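You operate a simulated robot arm through the tools that you are given. There is no shell and no other tool.

You run a simulated robot arm. Do the job below in one go: nothing can be reset, and whatever is moved stays where it is left.

Task
Switch the hoist on, lift the block weight and set it back down.
Fine: shut the hook latch before lifting it clear of the yellow cradle; the hook stays in the eye, the chain eased.

Only the result counts: the job must be done as asked and must still hold three seconds after the hand-in. Knocking over, shifting, dropping, spilling or breaking anything else fails it.

Robot
A 6-joint arm with a two-finger gripper, fixed in place. Base frame: the origin is on the floor under the middle of its stand, x ahead of it, y to its left, z up. Units: mm, degrees, N and s.
It reaches about 940 mm from its shoulder. Its first joint turns from -166.0 to 166.0 degrees. Payload 2.54 kg.
The tool frame sits at the grasp point between the pads (the TCP): z along the fingers, y along the line on which they close. The tips reach 30 mm beyond it. The gripper opens to 116 mm; its body begins 95 mm behind the TCP.
Orientation is that of the tool frame in the base frame, as a unit quaternion [w, x, y, z]. With the fingers straight down and closing along the base's y, the tool's x points along the base's -x, its y along +y and its z along -z.

Tools
- The arm moves only by the tool step_arm. Its argument "moves" is a list of rows, each a list of 7 numbers: the shift along the base's x, y, z in units of 50 mm (1.0 is 50 mm), then the turn, a rotation vector about the base's x, y, z in units of 5 degrees (1.0 is 5 degrees), then the finger opening in mm, from 0 to 116. In form: [[x, y, z, ax, ay, az, fingers], ...]. A call has 1 to 20 rows; each row shifts and turns the commanded pose from where the row before left it. A call with a number of a shift or a turn outside -1 to 1 is refused whole. Rows are played at 5 a second. More than 50 mm and 8.6 degrees between two rows, or a gripper value outside its range, and nothing of the call is played. Where a pose cannot be reached the arm comes as near as it can. A force on the tool above 50 N (or 10 N above the force at the start of the call, whichever is more), or a blocked arm, ends the call early, and 0.2 s more pass. The fingers move at their own pace (about 72 mm/s each) and stop on an object; they squeeze with about 34 N. The grip force told is the motor's: it shows also when the fingers shut on nothing. Time passes only in rows, and 0.2 s behind the last, so rows that do not move let the fingers close. It gives the time, the measured TCP pose, the force on the tool (base axes), the opening and the grip force at its end, in the units of the frame above (readings bear some noise), with the torque about the TCP (base axes, N m) and any sound that the robot's microphone picked up, and new pictures: "views" is both (left out), scene, wrist or none.
- Cameras (640 x 400 px; columns grow to the right, rows downward): "scene" is fixed at [49.8, 499, 1756.5]; the picture's right is [-0.58, -0.82, 0.00], its down [-0.67, 0.47, -0.57] and it looks along [0.46, -0.33, -0.82] (base axes); focal length 285 px, centre (320, 200). "wrist" rides on the gripper at [69, -15, -122] in the tool frame; the picture's right is [0.21, 0.98, 0.00], its down [-0.83, 0.18, -0.53] and it looks along [-0.52, 0.11, 0.85] (tool axes); focal length 251 px, centre (320, 200). There is no depth. A picture from a camera that has moved, and an enlarged one, comes with that camera's place and axes in the base frame and with its lens.
- inspect(camera, box): a new picture of the part [left, top, right, bottom] of that camera's present view, enlarged. No time passes.
- sign_off(): hands the job in; it is judged then, once.

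Nothing tells you positions but the pictures and the camera data. Unless the task says otherwise, let go and move clear before handing in.

The tools are called after "Emit:" as a command line: name --pt "numbers of a row" for each row, then --argument value for the rest, lists and objects as JSON in quotes. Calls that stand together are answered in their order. step_arm: Moves the arm, as the interface text tells. Its arguments: {"type":"object","properties":{"moves":{"type":"array"},"views":{"type":"string","enum":["both","scene","wrist","none"]}},"required":["moves"]} The other tools are called the same way: inspect (camera, box) takes an enlarged picture of a part of a camera's view; sign_off () hands the job in.

At the start:

```text
time_s: 0.0
position: [418.9, 319.4, 1449.6]
orientation: [0.0, 0.0, 1.0, 0.0]
force: [-0.1, 0.5, 0.6]
moment: [-0.01, -0.05, 0.0]
finger_gap: 116.1
gripper_force: 0.0
```

scene: 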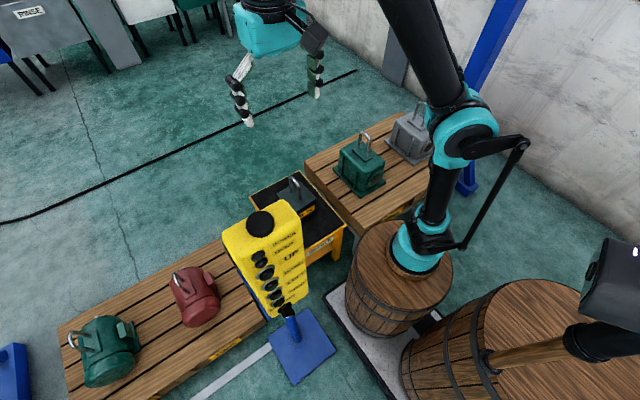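
wrist: 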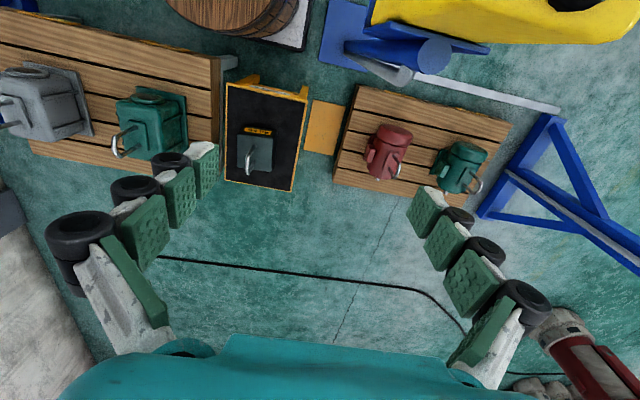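

I see a work area with pallets, a block weight with an eye in a yellow cradle, and a yellow pendant control box close to the scene camera. I'll take enlarged pictures first to find the hoist, its hook and the buttons.

Emit:
inspect --camera "scene" --box '[200, 180, 360, 340]'

Emit:
inspect --camera "scene" --box '[220, 0, 420, 200]'

Emit:
inspect --camera "wrist" --box '[200, 60, 340, 200]'

Emit:
inspect --camera "wrist" --box '[300, 0, 640, 120]'

Emit:
inspect --camera "wrist" --box '[480, 280, 640, 400]'

Emit:
inspect --camera "scene" --box '[460, 200, 640, 400]'

```text
2.50 times, centred on (280, 260) of scene
camera zoom: at [49.8, 499.0, 1756.5], right [-0.58, -0.82, 0.0], down [-0.67, 0.47, -0.57], along [0.46, -0.33, -0.82], focal length 713 px, centre (420, 50)
```

zoom: 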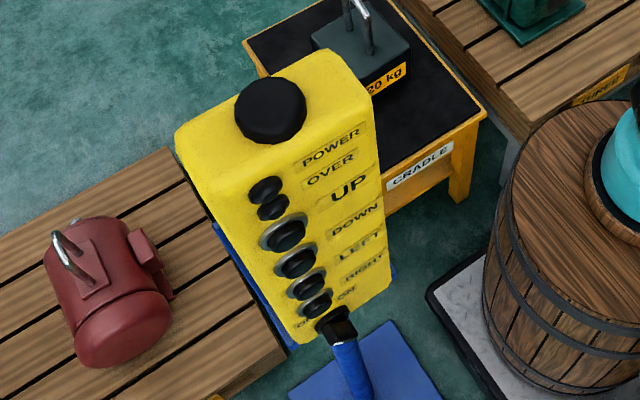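

```text
2.00 times, centred on (320, 100) of scene
camera zoom: at [49.8, 499.0, 1756.5], right [-0.58, -0.82, 0.0], down [-0.67, 0.47, -0.57], along [0.46, -0.33, -0.82], focal length 570 px, centre (320, 400)
```

zoom: 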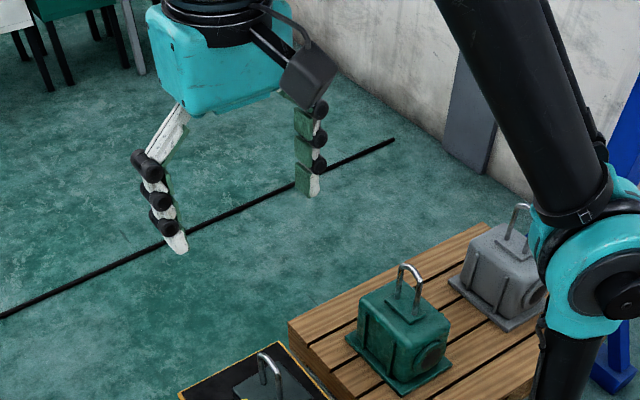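

```text
2.86 times, centred on (270, 130) of wrist
camera zoom: at [349.9, 303.3, 1570.2], right [-0.21, 0.98, 0.0], down [0.83, 0.18, 0.53], along [0.52, 0.11, -0.85], focal length 718 px, centre (463, 400)
```

zoom: 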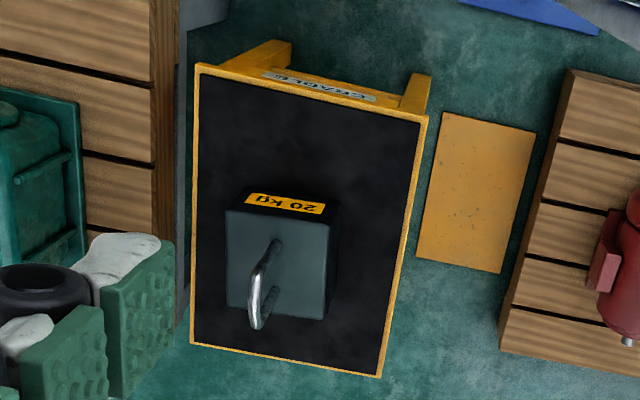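

```text
1.88 times, centred on (470, 60) of wrist
camera zoom: at [349.9, 303.3, 1570.2], right [-0.21, 0.98, 0.0], down [0.83, 0.18, 0.53], along [0.52, 0.11, -0.85], focal length 473 px, centre (38, 464)
```

zoom: 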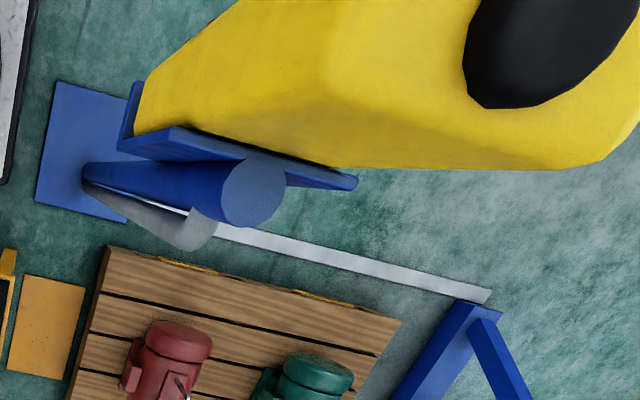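

```text
3.33 times, centred on (560, 340) of wrist
camera zoom: at [349.9, 303.3, 1570.2], right [-0.21, 0.98, 0.0], down [0.83, 0.18, 0.53], along [0.52, 0.11, -0.85], focal length 838 px, centre (-480, -267)
```

zoom: 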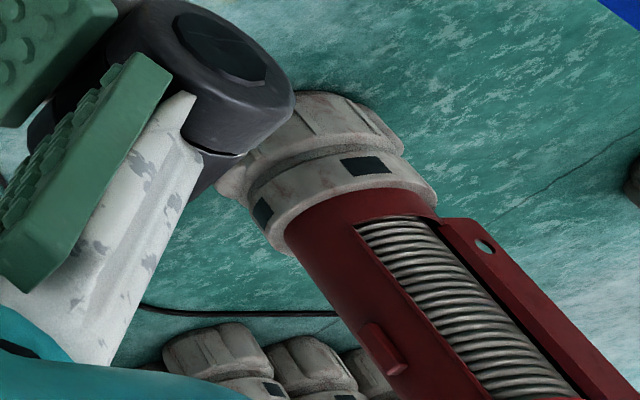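

```text
2.00 times, centred on (550, 300) of scene
camera zoom: at [49.8, 499.0, 1756.5], right [-0.58, -0.82, 0.0], down [-0.67, 0.47, -0.57], along [0.46, -0.33, -0.82], focal length 570 px, centre (-140, 0)
```

zoom: 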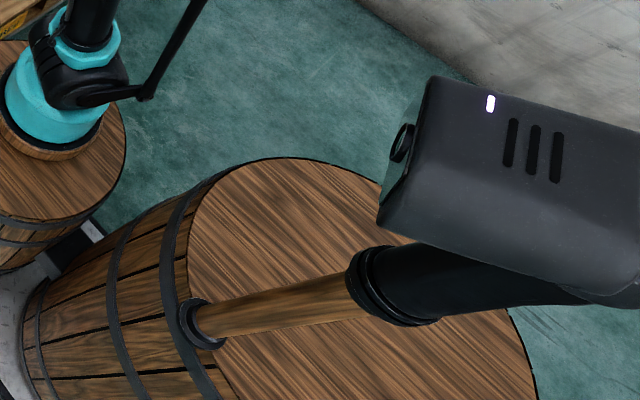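

The yellow box looks like a pendant with labelled buttons, and the weight with its eye sits in the cradle near (655, 180, 856). I can't see the hook or chain yet, so I'll zoom in more before moving.

Emit:
inspect --camera "scene" --box '[240, 210, 320, 260]'

Emit:
inspect --camera "scene" --box '[240, 270, 320, 320]'

Emit:
inspect --camera "scene" --box '[260, 160, 340, 210]'

Emit:
inspect --camera "scene" --box '[0, 0, 160, 100]'

Emit:
inspect --camera "scene" --box '[440, 0, 640, 200]'

Emit:
inspect --camera "wrist" --box '[440, 80, 640, 280]'

```text
8.00 times, centred on (280, 235) of scene
camera zoom: at [49.8, 499.0, 1756.5], right [-0.58, -0.82, 0.0], down [-0.67, 0.47, -0.57], along [0.46, -0.33, -0.82], focal length 2282 px, centre (640, -80)
```

zoom: 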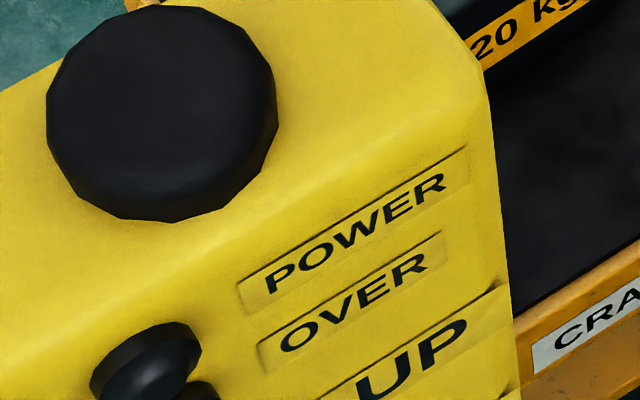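

```text
8.00 times, centred on (280, 295) of scene
camera zoom: at [49.8, 499.0, 1756.5], right [-0.58, -0.82, 0.0], down [-0.67, 0.47, -0.57], along [0.46, -0.33, -0.82], focal length 2282 px, centre (640, -560)
```

zoom: 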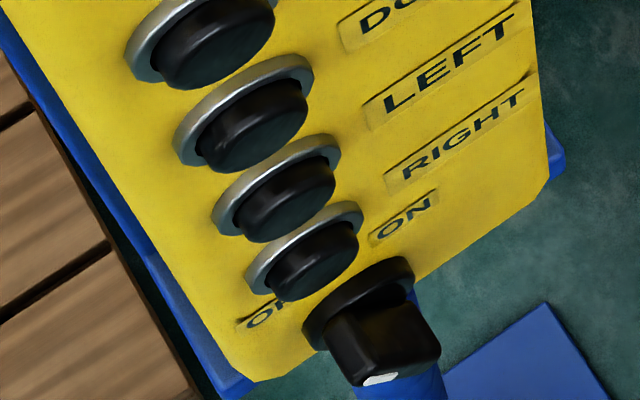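

```text
8.00 times, centred on (300, 185) of scene
camera zoom: at [49.8, 499.0, 1756.5], right [-0.58, -0.82, 0.0], down [-0.67, 0.47, -0.57], along [0.46, -0.33, -0.82], focal length 2282 px, centre (480, 320)
```

zoom: 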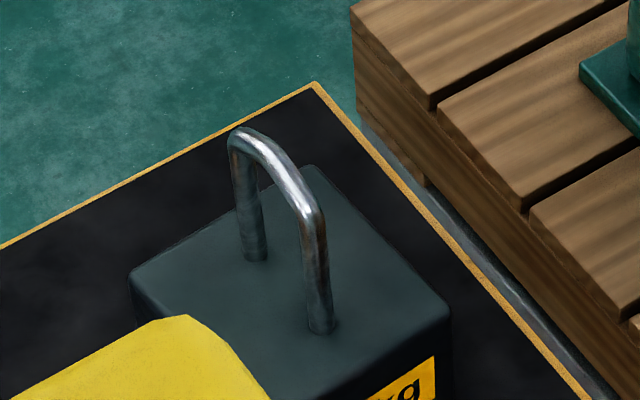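

```text
4.00 times, centred on (80, 50) of scene
camera zoom: at [49.8, 499.0, 1756.5], right [-0.58, -0.82, 0.0], down [-0.67, 0.47, -0.57], along [0.46, -0.33, -0.82], focal length 1141 px, centre (1280, 800)
```

zoom: 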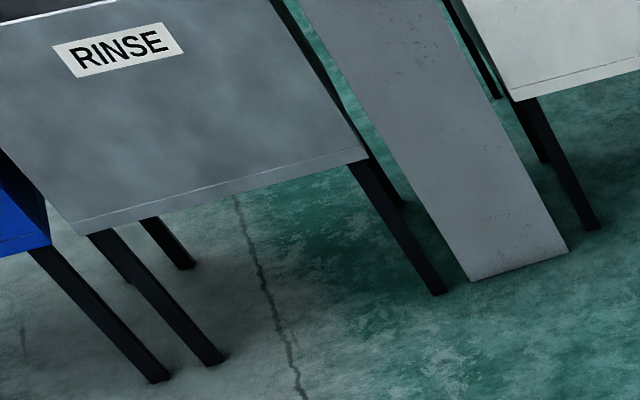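

```text
2.00 times, centred on (540, 100) of scene
camera zoom: at [49.8, 499.0, 1756.5], right [-0.58, -0.82, 0.0], down [-0.67, 0.47, -0.57], along [0.46, -0.33, -0.82], focal length 570 px, centre (-120, 400)
```

zoom: 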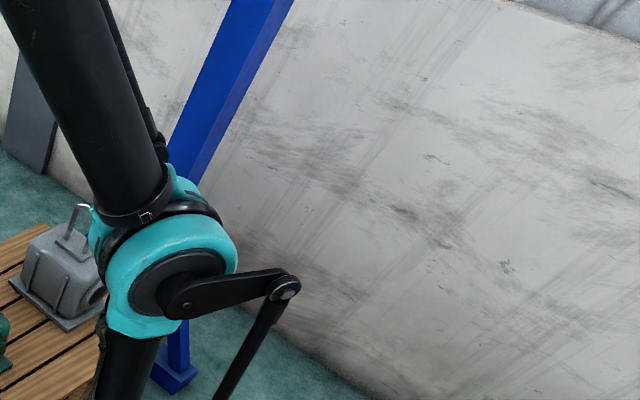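

```text
2.00 times, centred on (540, 180) of wrist
camera zoom: at [349.9, 303.3, 1570.2], right [-0.21, 0.98, 0.0], down [0.83, 0.18, 0.53], along [0.52, 0.11, -0.85], focal length 503 px, centre (-120, 240)
```

zoom: 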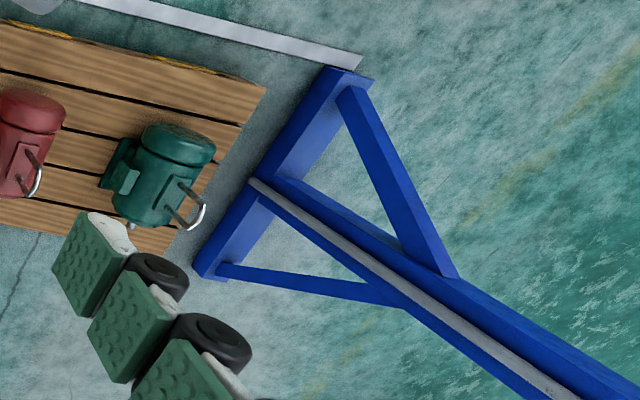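

The pendant carries POWER/OVER lamps, UP/DOWN/LEFT/RIGHT buttons and an OFF–ON rotary switch. The blue posts suggest a gantry overhead, so I'll tilt the wrist camera up to look for the hook, moving slightly away from the pendant as I do.

Emit:
step_arm --pt "0 -0.4 0 0 -1 0 116" --pt "0 -0.4 0 0 -1 0 116" --pt "0 -0.4 0 0 -1 0 116" --pt "0 -0.4 0 0 -1 0 116" --pt "0 -0.4 0 0 -1 0 116" --pt "0 -0.4 0 0 -1 0 116" --pt "0 0 0 0 -1 0 116" --pt "0 0 0 0 -1 0 116" --pt "0 0 0 0 -1 0 116" --pt "0 0 0 0 -1 0 116"

```text
time_s: 2.2
position: [422.0, 198.8, 1448.8]
orientation: [0.424, 0.0, 0.906, 0.0]
force: [-0.3, -0.3, 0.2]
moment: [0.01, 0.02, 0.03]
finger_gap: 116.1
gripper_force: 0.0
camera wrist: at [281.7, 183.7, 1473.3], right [-0.14, 0.98, -0.16], down [0.12, 0.18, 0.98], along [0.98, 0.11, -0.14], focal length 251 px, centre (320, 200)
```

scene: 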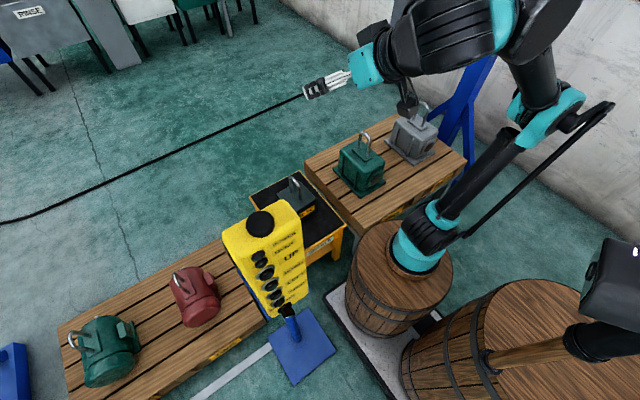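
wrist: 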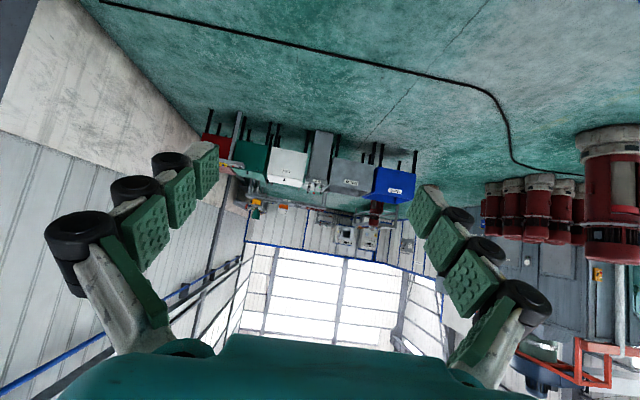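

The wrist camera now looks level along +x, upside down, and there is still no hook or chain, so the hook must hang higher. I'll tilt further to look up towards the gantry beam.

Emit:
step_arm --pt "0 0 0 0 -1 0 116" --pt "0 0 0 0 -1 0 116" --pt "0 0 0 0 -1 0 116" --pt "0 0 0 0 -1 0 116" --pt "0 0 0 0 -1 0 116" --pt "0 0 0 0 -1 0 116" --pt "0 0 0 0 -1 0 116" --pt "0 0 0 0 -1 0 116"

```text
time_s: 4.0
position: [420.8, 198.3, 1448.3]
orientation: [0.708, 0.001, 0.706, 0.0]
force: [0.2, 0.0, 1.0]
moment: [0.02, -0.02, -0.02]
finger_gap: 116.0
gripper_force: 0.1
camera wrist: at [297.1, 182.9, 1378.9], right [0.0, 0.98, -0.21], down [-0.54, 0.18, 0.82], along [0.84, 0.11, 0.52], focal length 251 px, centre (320, 200)
```

scene: 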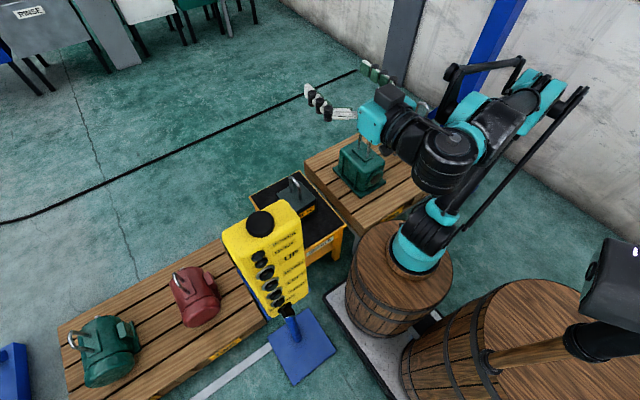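
wrist: 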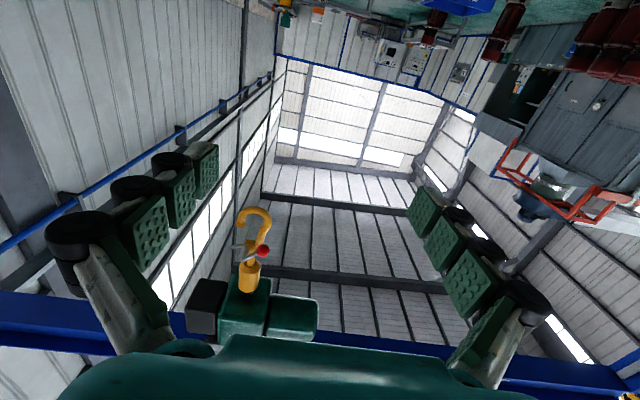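

Now I can see it: a yellow hook with a red knob on its latch, under a green hoist on the blue beam, roughly above the cradle. I'll zoom in on it.

Emit:
inspect --camera "wrist" --box '[190, 190, 310, 310]'

Emit:
inspect --camera "wrist" --box '[150, 190, 350, 350]'

Emit:
inspect --camera "scene" --box '[240, 160, 400, 260]'

```text
3.33 times, centred on (250, 250) of wrist
camera zoom: at [297.1, 182.9, 1378.9], right [0.0, 0.98, -0.21], down [-0.54, 0.18, 0.82], along [0.84, 0.11, 0.52], focal length 838 px, centre (553, 33)
```

zoom: 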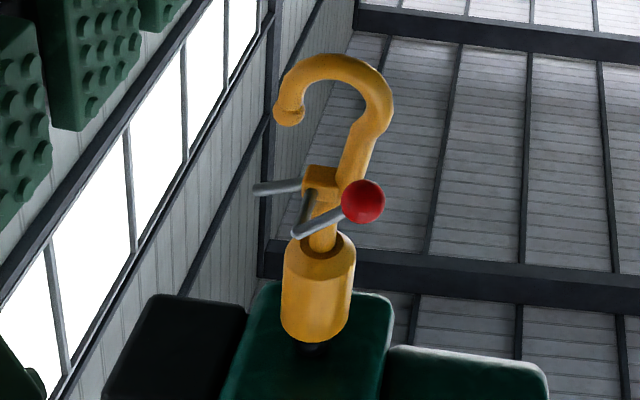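

```text
2.50 times, centred on (250, 270) of wrist
camera zoom: at [297.1, 182.9, 1378.9], right [0.0, 0.98, -0.21], down [-0.54, 0.18, 0.82], along [0.84, 0.11, 0.52], focal length 629 px, centre (495, 25)
```

zoom: 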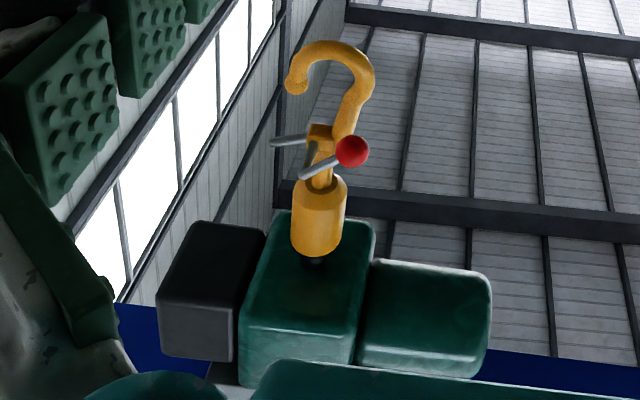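

```text
4.00 times, centred on (320, 210) of scene
camera zoom: at [49.8, 499.0, 1756.5], right [-0.58, -0.82, 0.0], down [-0.67, 0.47, -0.57], along [0.46, -0.33, -0.82], focal length 1141 px, centre (320, 160)
```

zoom: 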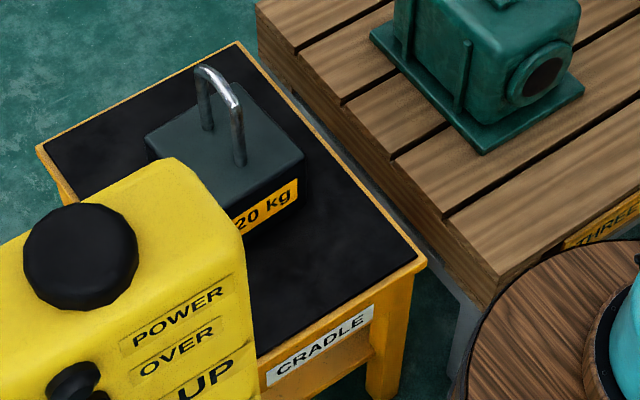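

The hook's throat opens towards -y. The latch rod and red-knob lever sit on its shank, and the latch looks open. I'll shift the camera for a second viewpoint so I can triangulate the hook.

Emit:
step_arm --pt "0 -0.6 0 0 0 0 116" --pt "0 -0.7 0 0 0 0 116" --pt "0 -0.7 0 0 0 0 116" --pt "0 -0.5 0 0 0 0 116" --pt "0 0 0 0 0 0 116" --views "wrist"

Emit:
inspect --camera "wrist" --box '[250, 190, 370, 310]'

```text
time_s: 5.2
position: [420.0, 72.6, 1448.5]
orientation: [0.707, 0.0, 0.707, 0.001]
force: [-0.6, -0.1, 0.1]
moment: [-0.04, -0.02, 0.02]
finger_gap: 116.0
gripper_force: 0.0
camera wrist: at [297.2, 58.7, 1378.9], right [0.0, 0.98, -0.21], down [-0.53, 0.18, 0.83], along [0.85, 0.11, 0.52], focal length 251 px, centre (320, 200)
```

wrist: 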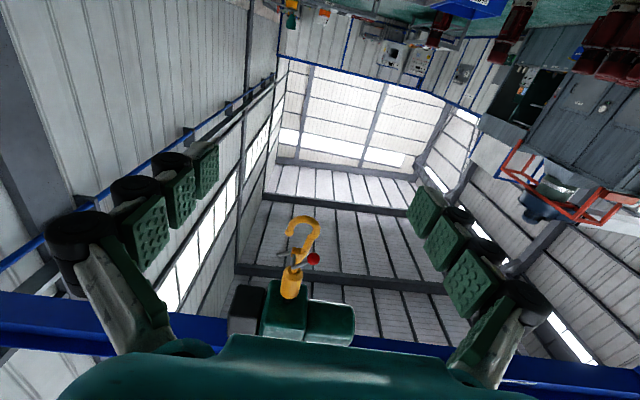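

```text
3.33 times, centred on (310, 250) of wrist
camera zoom: at [297.2, 58.7, 1378.9], right [0.0, 0.98, -0.21], down [-0.53, 0.18, 0.83], along [0.85, 0.11, 0.52], focal length 838 px, centre (353, 33)
```

zoom: 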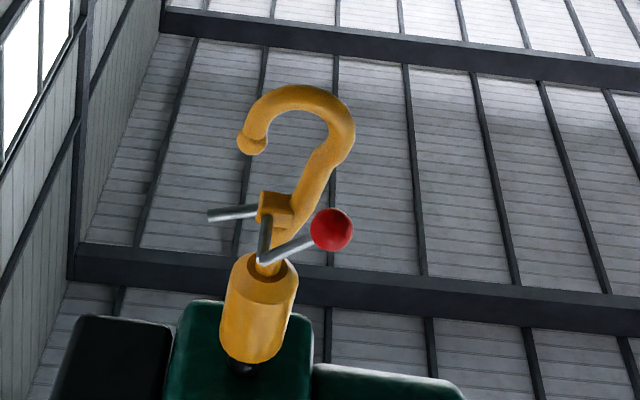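

By triangulation the hook hangs near (797, 100), with its lowest point at about z 1738. The block's eye is almost straight below it, near (810, 102, 640). Next I'll tilt back down and move the camera over the pendant to measure it.

Emit:
step_arm --pt "0 0.2 0.2 0 1 0 116" --pt "0 0.2 0.2 0 1 0 116" --pt "0 0.2 0.2 0 1 0 116" --pt "0 0.2 0.2 0 1 0 116" --pt "0 0.2 0.2 0 1 0 116" --pt "0 0.2 0.2 0 1 0 116" --pt "0 0.2 0.2 0 1 0 116" --pt "0 0.2 0.2 0 1 0 116" --pt "0 0.2 0.2 0 1 0 116" --pt "0 0.2 0.2 0 1 0 116" --pt "0 0.2 0.2 0 1 0 116" --pt "0 0.2 0.2 0 1 0 116" --pt "-0.5 0.7 0 0 1 0 116" --pt "-0.5 0.7 0 0 1 0 116" --pt "-0.5 0.7 0 0 1 0 116" --pt "-0.5 0.7 0 0 1 0 116" --pt "-0.5 0.7 0 0 1 0 116" --pt "-0.5 0.7 0 0 1 0 116" --pt "0 0 0 0 0 0 116"

```text
time_s: 9.2
position: [268.4, 396.6, 1460.3]
orientation: [0.0, 0.0, 1.0, 0.0]
force: [0.2, -0.2, -0.7]
moment: [0.0, 0.01, 0.02]
finger_gap: 115.7
gripper_force: 0.0
out of reach, approached as far as the arm can: row 10, 11, 12, 13, 14, 15, 16, 17, 18
camera wrist: at [198.1, 381.9, 1581.7], right [-0.21, 0.98, 0.0], down [0.83, 0.18, 0.53], along [0.52, 0.12, -0.85], focal length 251 px, centre (320, 200)
```

scene: 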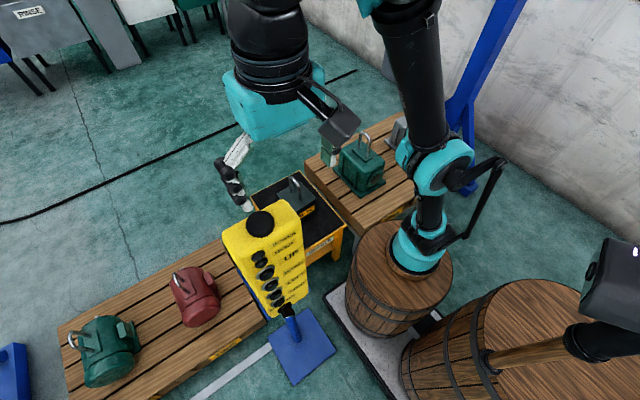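
wrist: 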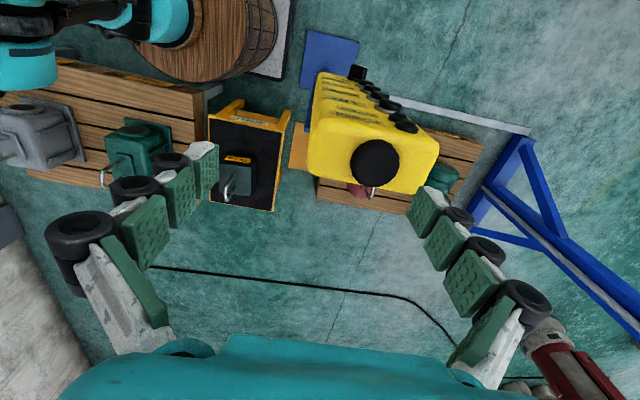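

The pendant's top knob triangulates to about (274, 449, 1383), and its button face points back towards -x. I'll zoom in from here to measure the face.

Emit:
inspect --camera "wrist" --box '[290, 40, 450, 200]'

Emit:
inspect --camera "wrist" --box '[190, 90, 290, 220]'

Emit:
inspect --camera "scene" --box '[215, 195, 325, 325]'

```text
2.50 times, centred on (370, 120) of wrist
camera zoom: at [198.1, 381.9, 1581.7], right [-0.21, 0.98, 0.0], down [0.83, 0.18, 0.53], along [0.52, 0.12, -0.85], focal length 629 px, centre (195, 400)
```

zoom: 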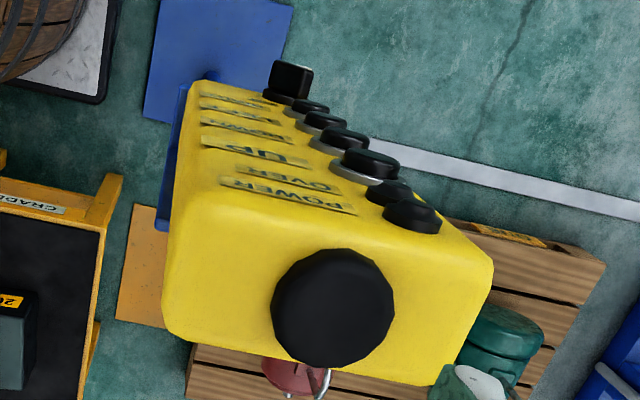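

```text
3.08 times, centred on (240, 155) of wrist
camera zoom: at [198.1, 381.9, 1581.7], right [-0.21, 0.98, 0.0], down [0.83, 0.18, 0.53], along [0.52, 0.12, -0.85], focal length 774 px, centre (566, 338)
```

zoom: 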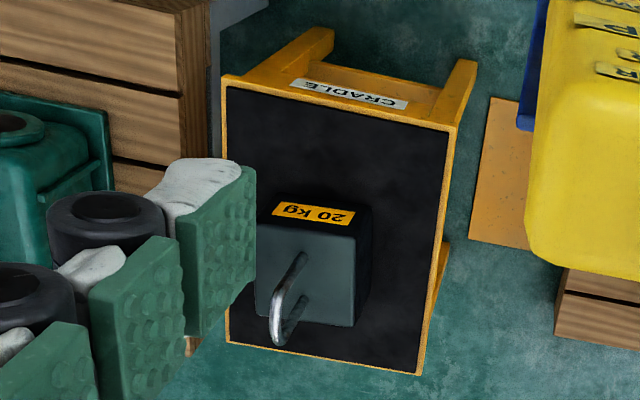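

```text
3.08 times, centred on (270, 260) of scene
camera zoom: at [49.8, 499.0, 1756.5], right [-0.58, -0.82, 0.0], down [-0.67, 0.47, -0.57], along [0.46, -0.33, -0.82], focal length 878 px, centre (474, 15)
```

zoom: 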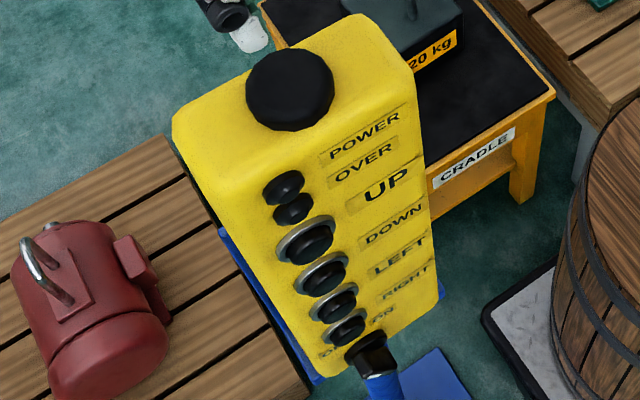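

All the controls triangulate consistently. The face is vertical at x≈245 facing -x, with UP z≈1289, DOWN≈1228, LEFT≈1170, RIGHT≈1118 (all at y≈472) and the rotary at about (230, 462, 1056). I'll back off towards -x and tilt the gripper to horizontal for a face-on look.

Emit:
step_arm --pt "-0.6 0 0 0 0 0 116" --pt "-0.6 0 0 0 0 0 116" --views "none"

```text
time_s: 9.8
position: [207.6, 396.2, 1461.2]
orientation: [-0.001, 0.0, 1.0, 0.0]
force: [-0.2, 0.5, 0.5]
moment: [-0.01, 0.03, -0.03]
finger_gap: 115.9
gripper_force: 0.0
```

The arm is tracking its commands. I'll continue back and tilt to horizontal while lowering in front of the pendant face.

Emit:
step_arm --pt "-0.35 0.15 -0.2 0 -1 0 116" --pt "-0.35 0.15 -0.2 0 -1 0 116" --pt "-0.35 0.15 -0.2 0 -1 0 116" --pt "-0.35 0.15 -0.2 0 -1 0 116" --pt "-0.35 0.15 -0.2 0 -1 0 116" --pt "-0.35 0.15 -0.2 0 -1 0 116" --pt "0 0 -0.5 0 -1 0 116" --pt "0 0 -0.5 0 -1 0 116" --pt "0 0 -0.5 0 -1 0 116" --pt "0 0 -0.5 0 -1 0 116" --pt "0 0 -0.5 0 -1 0 116" --pt "0 0 -0.5 0 -1 0 116" --pt "0 0 0 0 0 0 116"

```text
time_s: 12.6
position: [129.5, 454.9, 1250.5]
orientation: [0.496, -0.004, 0.868, 0.007]
force: [0.6, 0.0, -0.3]
moment: [-0.01, 0.02, 0.01]
finger_gap: 115.8
gripper_force: 0.0
out of reach, approached as far as the arm can: row 11, 12
camera wrist: at [-11.4, 438.0, 1251.9], right [-0.12, 0.98, -0.18], down [-0.04, 0.17, 0.98], along [0.99, 0.13, 0.02], focal length 251 px, centre (320, 200)
```

scene: 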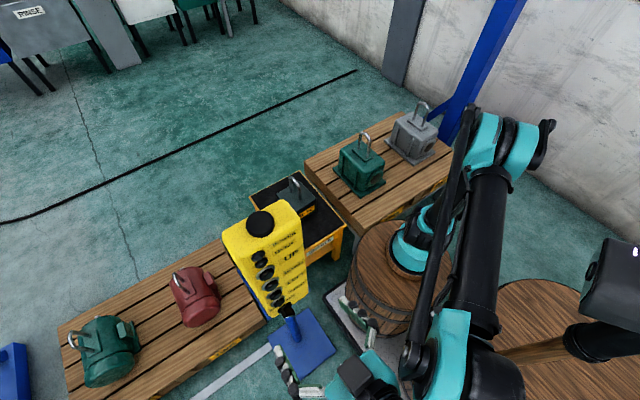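
wrist: 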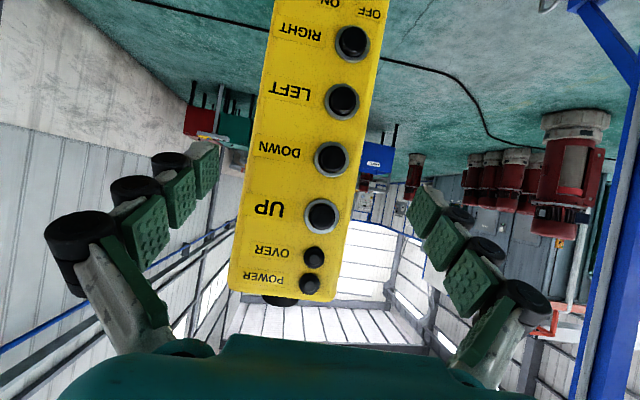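

From here the view is nearly face-on, upside down, and it refines UP to about (244, 475, 1272), with 60 mm spacing going down. I'll lower the camera to see the OFF/ON rotary switch.

Emit:
step_arm --pt "0.16 -0.06 -0.7 0 0 0 116" --pt "0.16 -0.06 -0.7 0 0 0 116" --pt "0.16 -0.06 -0.7 0 0 0 116" --pt "0.16 -0.06 -0.7 0 0 0 116" --pt "0.16 -0.06 -0.7 0 0 0 116" --pt "0 0 0 0 0 0 116"

Emit:
inspect --camera "wrist" --box '[240, 100, 400, 220]'

```text
time_s: 14.0
position: [167.1, 441.1, 1077.0]
orientation: [0.5, 0.0, 0.866, 0.0]
force: [-0.4, 0.8, -0.3]
moment: [-0.05, 0.0, -0.01]
finger_gap: 115.9
gripper_force: 0.1
camera wrist: at [26.6, 426.7, 1077.1], right [-0.11, 0.98, -0.19], down [-0.05, 0.18, 0.98], along [0.99, 0.11, 0.03], focal length 251 px, centre (320, 200)
```

scene: 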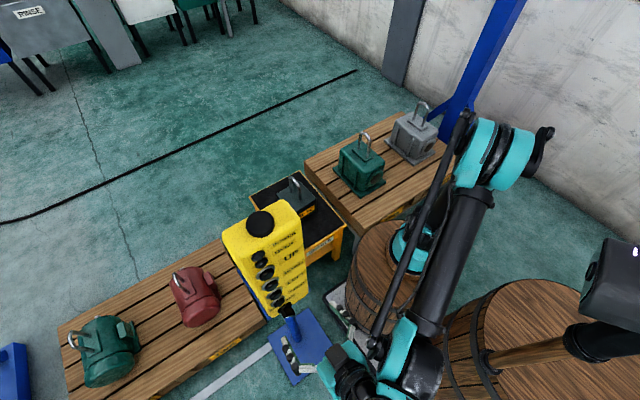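
wrist: 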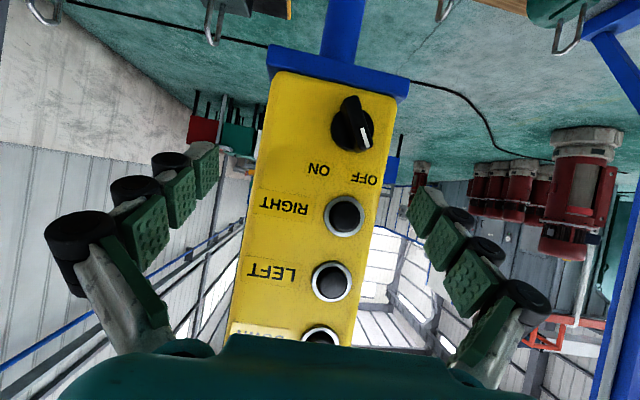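

```text
3.33 times, centred on (320, 160) of wrist
camera zoom: at [26.6, 426.7, 1077.1], right [-0.11, 0.98, -0.19], down [-0.05, 0.18, 0.98], along [0.99, 0.11, 0.03], focal length 838 px, centre (320, 333)
```

zoom: 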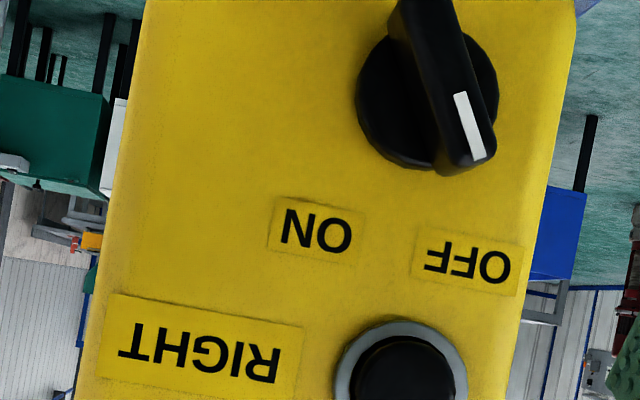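

The rotary's pointer is on OFF, up and towards +y, with ON up and towards -y, so it needs about +60° about x. I put the knob axis at about y 466, z 1014. I'll go fully horizontal in front of it with the fingers partly closed.

Emit:
step_arm --pt "0 0.083 -0.12 0 -1 0 70" --pt "0 0.083 -0.12 0 -1 0 70" --pt "0 0.083 -0.12 0 -1 0 70" --pt "0 0.083 -0.12 0 -1 0 70" --pt "0 0.083 -0.12 0 -1 0 70" --pt "0 0.083 -0.12 0 -1 0 70" --pt "0 0 0 0 0 0 70"

Emit:
inspect --camera "wrist" --box '[240, 60, 440, 200]'

```text
time_s: 15.6
position: [205.4, 487.2, 1039.8]
orientation: [0.708, -0.002, 0.707, 0.002]
force: [0.0, -0.2, 0.2]
moment: [0.01, 0.02, 0.01]
finger_gap: 69.8
gripper_force: 0.1
out of reach, approached as far as the arm can: row 2, 3, 4, 5
camera wrist: at [82.0, 471.0, 970.0], right [-0.01, 0.98, -0.21], down [-0.54, 0.18, 0.83], along [0.84, 0.12, 0.52], focal length 251 px, centre (320, 200)
```

scene: 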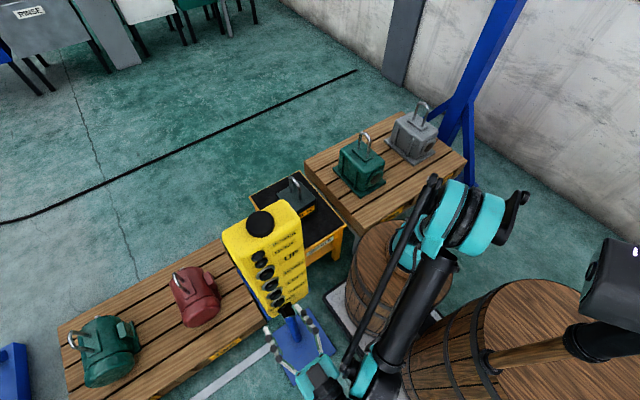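
wrist: 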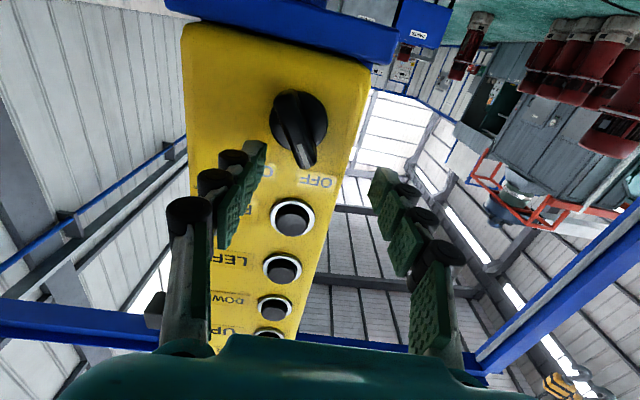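

```text
2.86 times, centred on (340, 130) of wrist
camera zoom: at [82.0, 471.0, 970.0], right [-0.01, 0.98, -0.21], down [-0.54, 0.18, 0.83], along [0.84, 0.12, 0.52], focal length 718 px, centre (263, 400)
```

zoom: 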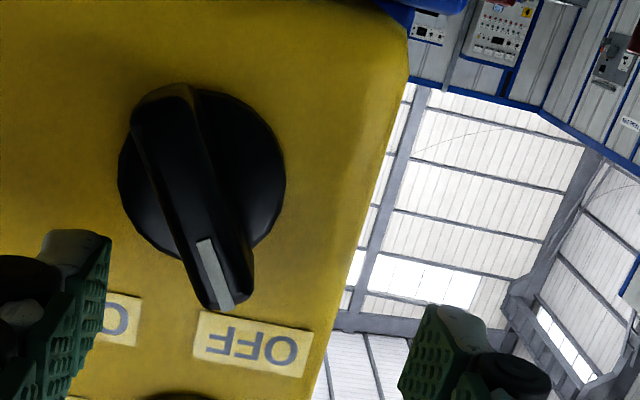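

The inner reach limit pushed the hand outward to (205, 487, 1040), close to the face but with no contact. I'll centre sideways on the knob in small steps.

Emit:
step_arm --pt "-0.1 -0.14 0 0 0 0 70" --pt "0 -0.14 0 0 0 0 70" --pt "0 -0.14 0 0 0 0 70" --pt "0 0 0 0 0 0 70" --views "wrist"

```text
time_s: 16.6
position: [211.1, 469.1, 1040.3]
orientation: [0.707, -0.003, 0.707, 0.003]
force: [-0.1, -0.5, -0.2]
moment: [0.01, 0.04, -0.04]
finger_gap: 69.8
gripper_force: 0.0
out of reach, approached as far as the arm can: row 1, 3
camera wrist: at [89.1, 454.9, 970.5], right [-0.01, 0.98, -0.21], down [-0.54, 0.18, 0.83], along [0.84, 0.12, 0.52], focal length 251 px, centre (320, 200)
```

wrist: 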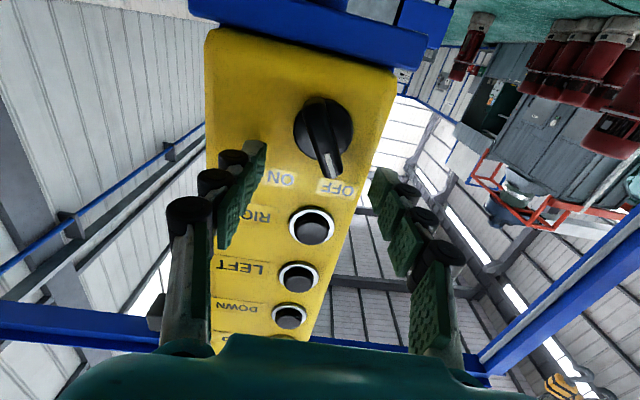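

I'm now in line with the knob, which this view puts at about y 465, z 1012. I'll lower onto it and roll the fingers to match the pointer's tilt.

Emit:
step_arm --pt "0 -0.02 -0.18 0 0 0 70" --pt "0 -0.02 -0.18 0 0 0 70" --pt "0 -0.02 -0.18 0 0 0 70" --pt "0 0 0 0 0 0 70" --views "wrist"

```text
time_s: 17.6
position: [213.8, 468.2, 1013.3]
orientation: [0.707, -0.003, 0.707, 0.003]
force: [-0.1, 0.3, -0.5]
moment: [-0.02, 0.0, 0.02]
finger_gap: 70.2
gripper_force: 0.0
camera wrist: at [89.9, 452.9, 942.8], right [-0.01, 0.98, -0.21], down [-0.54, 0.18, 0.83], along [0.84, 0.12, 0.52], focal length 251 px, centre (320, 200)
```

wrist: 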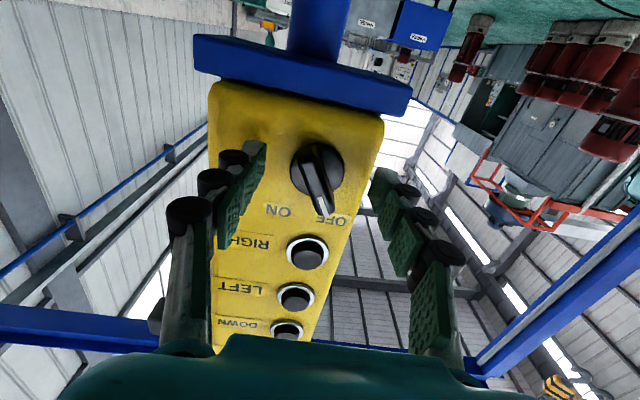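

The knob is between the fingers now. I'll roll about -28° about x so the pads are square to the bar, keeping the fingers open for the moment.

Emit:
step_arm --pt "0 -0.01 0 -0.93 0 0 70" --pt "0 -0.01 0 -0.93 0 0 70" --pt "0 -0.01 0 -0.93 0 0 70" --pt "0 -0.01 0 -0.93 0 0 70" --pt "0 -0.01 0 -0.93 0 0 70" --pt "0 0 0 -0.93 0 0 70" --pt "0 0 0 0 0 0 70" --views "wrist"

Emit:
inspect --camera "wrist" --box '[220, 100, 420, 260]'

```text
time_s: 19.2
position: [214.9, 465.7, 1013.0]
orientation: [0.687, -0.173, 0.686, -0.169]
force: [-0.9, 0.4, 0.2]
moment: [0.01, -0.02, 0.02]
finger_gap: 69.7
gripper_force: 0.1
camera wrist: at [91.8, 419.8, 958.1], right [0.0, 0.76, -0.65], down [-0.54, 0.54, 0.64], along [0.84, 0.35, 0.41], focal length 251 px, centre (320, 200)
```

wrist: 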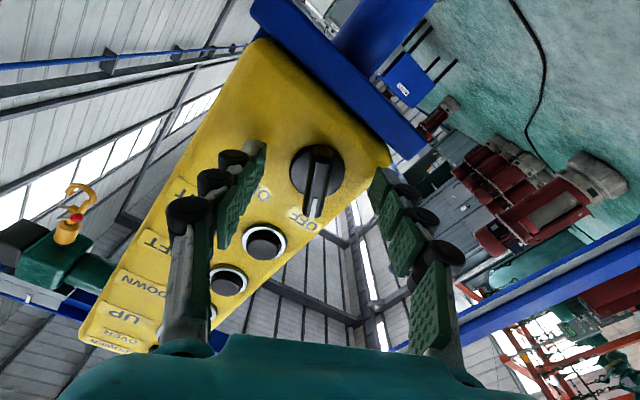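

```text
2.50 times, centred on (320, 180) of wrist
camera zoom: at [91.8, 419.8, 958.1], right [0.0, 0.76, -0.65], down [-0.54, 0.54, 0.64], along [0.84, 0.35, 0.41], focal length 629 px, centre (320, 250)
```

zoom: 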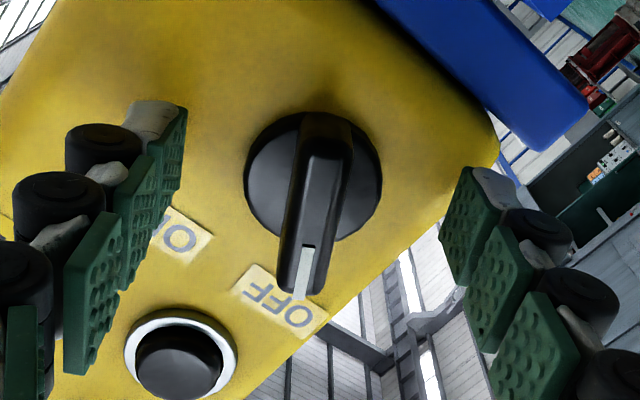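

The bar now sits squarely between the pads. I'll close on it.

Emit:
step_arm --pt "0 0 0 0 0 0 40" --pt "0 0 0 0 0 0 20" --pt "0 0 0 0 0 0 5" --pt "0 0 0 0 0 0 5" --pt "0 0 0 0 0 0 5" --views "wrist"

Emit:
inspect --camera "wrist" --box '[220, 100, 420, 260]'

```text
time_s: 20.4
position: [215.3, 465.2, 1013.2]
orientation: [0.687, -0.173, 0.686, -0.168]
force: [-7.0, -10.8, 1.2]
moment: [0.03, -0.08, -0.3]
finger_gap: 12.5
gripper_force: 39.7
camera wrist: at [91.5, 419.3, 958.3], right [0.0, 0.76, -0.65], down [-0.54, 0.54, 0.65], along [0.84, 0.35, 0.41], focal length 251 px, centre (320, 200)
```

wrist: 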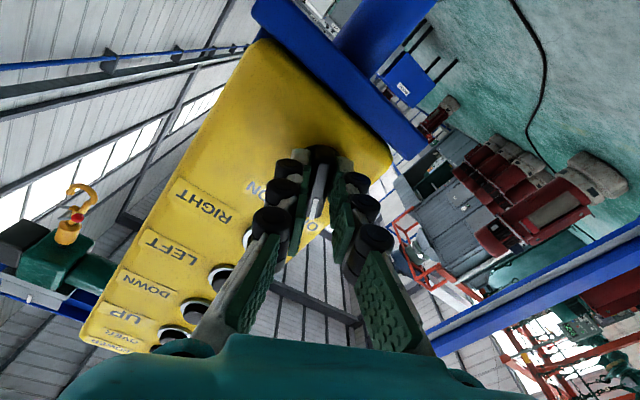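

```text
2.50 times, centred on (320, 180) of wrist
camera zoom: at [91.5, 419.3, 958.3], right [0.0, 0.76, -0.65], down [-0.54, 0.54, 0.65], along [0.84, 0.35, 0.41], focal length 629 px, centre (320, 250)
```

zoom: 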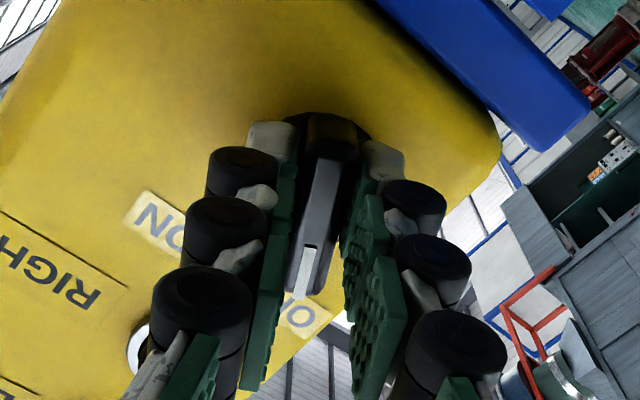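

The knob is gripped with a 12.5 mm gap. I'll turn +60° about x towards ON.

Emit:
step_arm --pt "0 0 0 1 0 0 5" --pt "0 0 0 1 0 0 5" --pt "0 0 0 1 0 0 5" --pt "0 0 0 1 0 0 5" --pt "0 0 0 1 0 0 5" --pt "0 0 0 1 0 0 5" --pt "0 0 0 1 0 0 5" --pt "0 0 0 1 0 0 5" --pt "0 0 0 1 0 0 5" --pt "0 0 0 1 0 0 5" --pt "0 0 0 1 0 0 5" --pt "0 0 0 1 0 0 5" --pt "0 0 0 0 0 0 5" --views "both"

Emit:
inspect --camera "wrist" --box '[220, 100, 420, 260]'

Emit:
inspect --camera "scene" --box '[215, 195, 325, 325]'

```text
time_s: 23.2
position: [214.1, 469.8, 1012.5]
orientation: [0.679, 0.191, 0.681, 0.199]
force: [-7.3, 16.0, -5.0]
moment: [-1.01, 0.97, 0.64]
finger_gap: 12.6
gripper_force: 39.1
out of reach, approached as far as the arm can: row 1
stopped in row 13: the force on the tool passed its limit at 50 N (the readings are from after the stop); the commanded pose is now the measured one
camera wrist: at [91.1, 492.8, 945.9], right [-0.01, 0.94, 0.34], down [-0.53, -0.29, 0.8], along [0.85, -0.17, 0.5], focal length 251 px, centre (320, 200)
```

scene: 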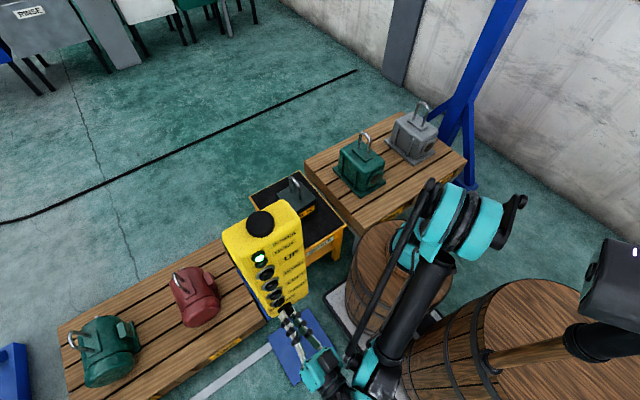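
wrist: 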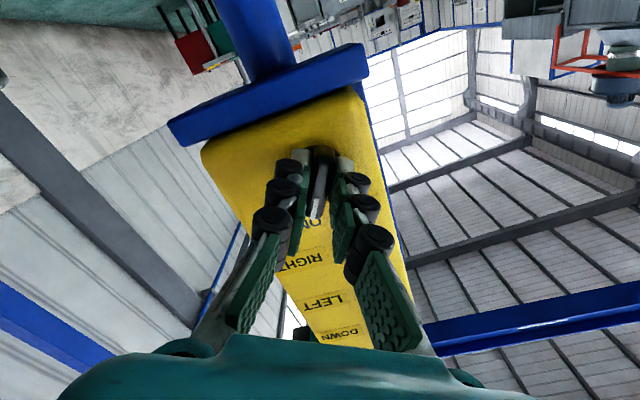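

```text
2.50 times, centred on (320, 180) of wrist
camera zoom: at [91.1, 492.8, 945.9], right [-0.01, 0.94, 0.34], down [-0.53, -0.29, 0.8], along [0.85, -0.17, 0.5], focal length 629 px, centre (320, 250)
```

zoom: 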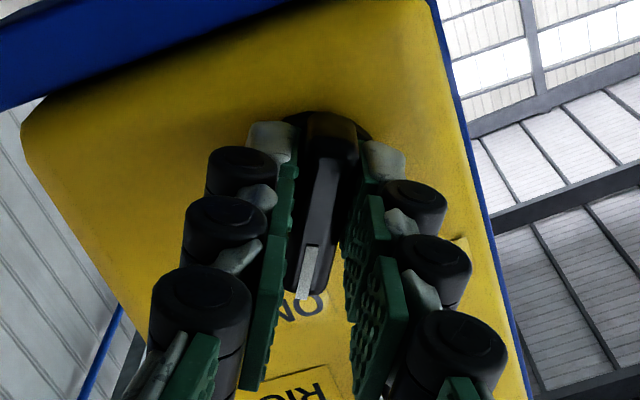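

```text
3.08 times, centred on (270, 260) of scene
camera zoom: at [49.8, 499.0, 1756.5], right [-0.58, -0.82, 0.0], down [-0.67, 0.47, -0.57], along [0.46, -0.33, -0.82], focal length 878 px, centre (474, 15)
```

zoom: 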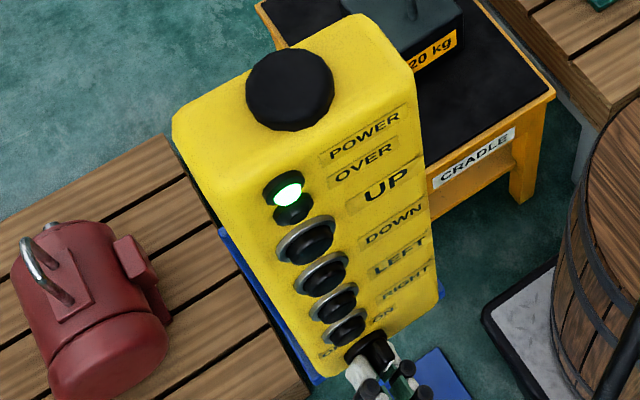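

The POWER lamp is lit green, so the hoist is on. I'll open the fingers and back away from the knob.

Emit:
step_arm --pt "0 0 0 0 0 0 30" --pt "0 0 0 0 0 0 60" --pt "0 0 0 0 0 0 60" --pt "-0.3 0 0 0 0.6 0 60" --pt "-0.3 0 0 0 0.8 0 60" --pt "-0.3 0 0 0 0.8 0 60" --views "both"

```text
time_s: 24.6
position: [192.8, 480.3, 1012.6]
orientation: [0.61, 0.21, 0.742, 0.181]
force: [-0.8, -0.2, 0.7]
moment: [-0.01, 0.0, -0.04]
finger_gap: 59.9
gripper_force: 0.0
out of reach, approached as far as the arm can: row 4, 5, 6
camera wrist: at [59.4, 501.6, 970.7], right [0.05, 0.94, 0.33], down [-0.37, -0.29, 0.88], along [0.93, -0.17, 0.33], focal length 251 px, centre (320, 200)
```

scene: 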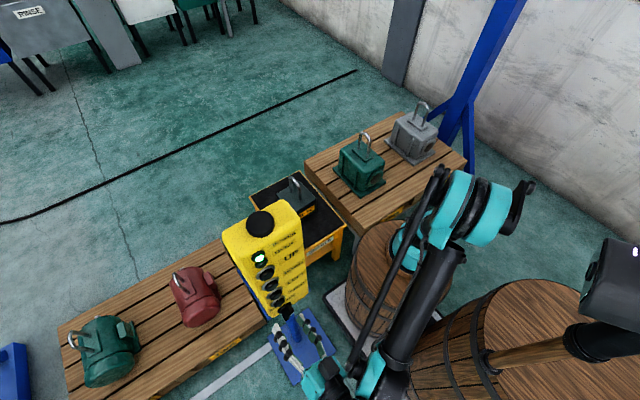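
wrist: 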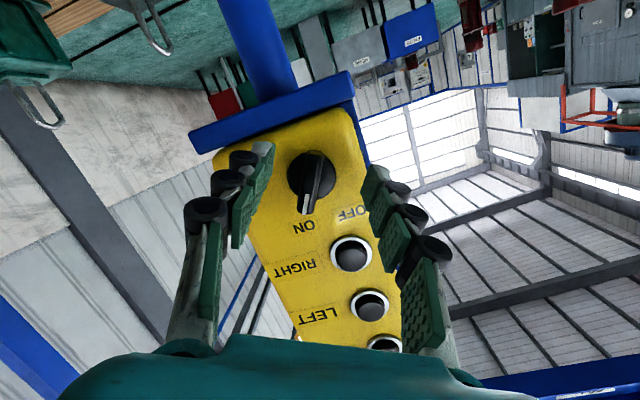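

The lamp stays lit with the pointer at ON. I'll retreat a little further before straightening the roll and closing the fingers for pressing.

Emit:
step_arm --pt "-0.2 0 0 0 0.9 0 60" --pt "-0.2 0 0 0 0.9 0 60" --pt "-0.2 0 0 0 0.9 0 60" --pt "-0.2 0 0 0 0.9 0 60" --views "none"

```text
time_s: 25.6
position: [151.5, 480.8, 1013.9]
orientation: [0.487, 0.236, 0.828, 0.144]
force: [-0.1, -0.6, -0.2]
moment: [0.0, 0.03, -0.02]
finger_gap: 60.1
gripper_force: 0.1
```

I'm clear of the knob. Next I'll straighten the roll, close the fingers and rise to the DOWN button's height, well in front of the face.

Emit:
step_arm --pt "0.039 -0.017 0.612 -0.805 0.026 0.439 30" --pt "0.039 -0.017 0.612 -0.805 0.026 0.439 10" --pt "0.039 -0.017 0.612 -0.805 0.026 0.439 0" --pt "0.039 -0.017 0.612 -0.805 0.026 0.439 0" --pt "0.039 -0.017 0.612 -0.805 0.026 0.439 0" --pt "0.039 -0.017 0.612 -0.805 0.026 0.439 0" --pt "0.039 -0.017 0.612 -0.805 0.026 0.439 0" --pt "0 0 0 0 0 0 0" --views "both"

```text
time_s: 27.4
position: [166.0, 473.3, 1228.7]
orientation: [0.5, 0.0, 0.866, 0.0]
force: [-0.2, -0.2, 0.1]
moment: [0.03, -0.01, -0.02]
finger_gap: 0.5
gripper_force: 28.3
camera wrist: at [24.9, 457.7, 1228.6], right [-0.11, 0.98, -0.19], down [-0.05, 0.18, 0.98], along [0.99, 0.11, 0.03], focal length 251 px, centre (320, 200)
```

scene: 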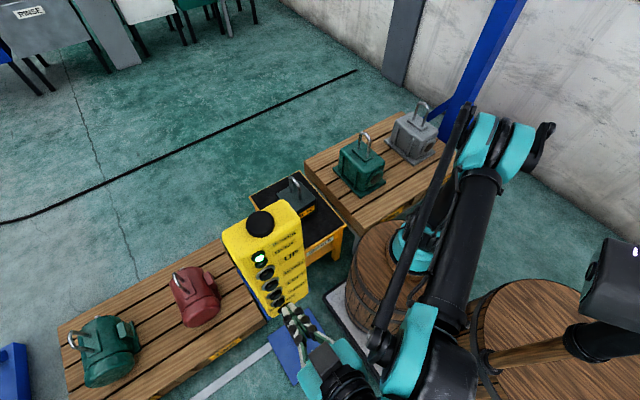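
wrist: 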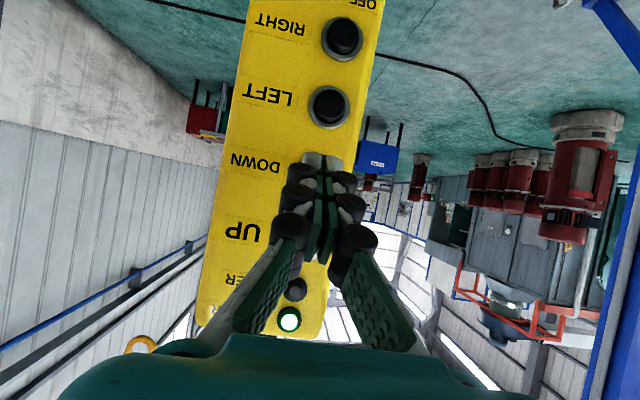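

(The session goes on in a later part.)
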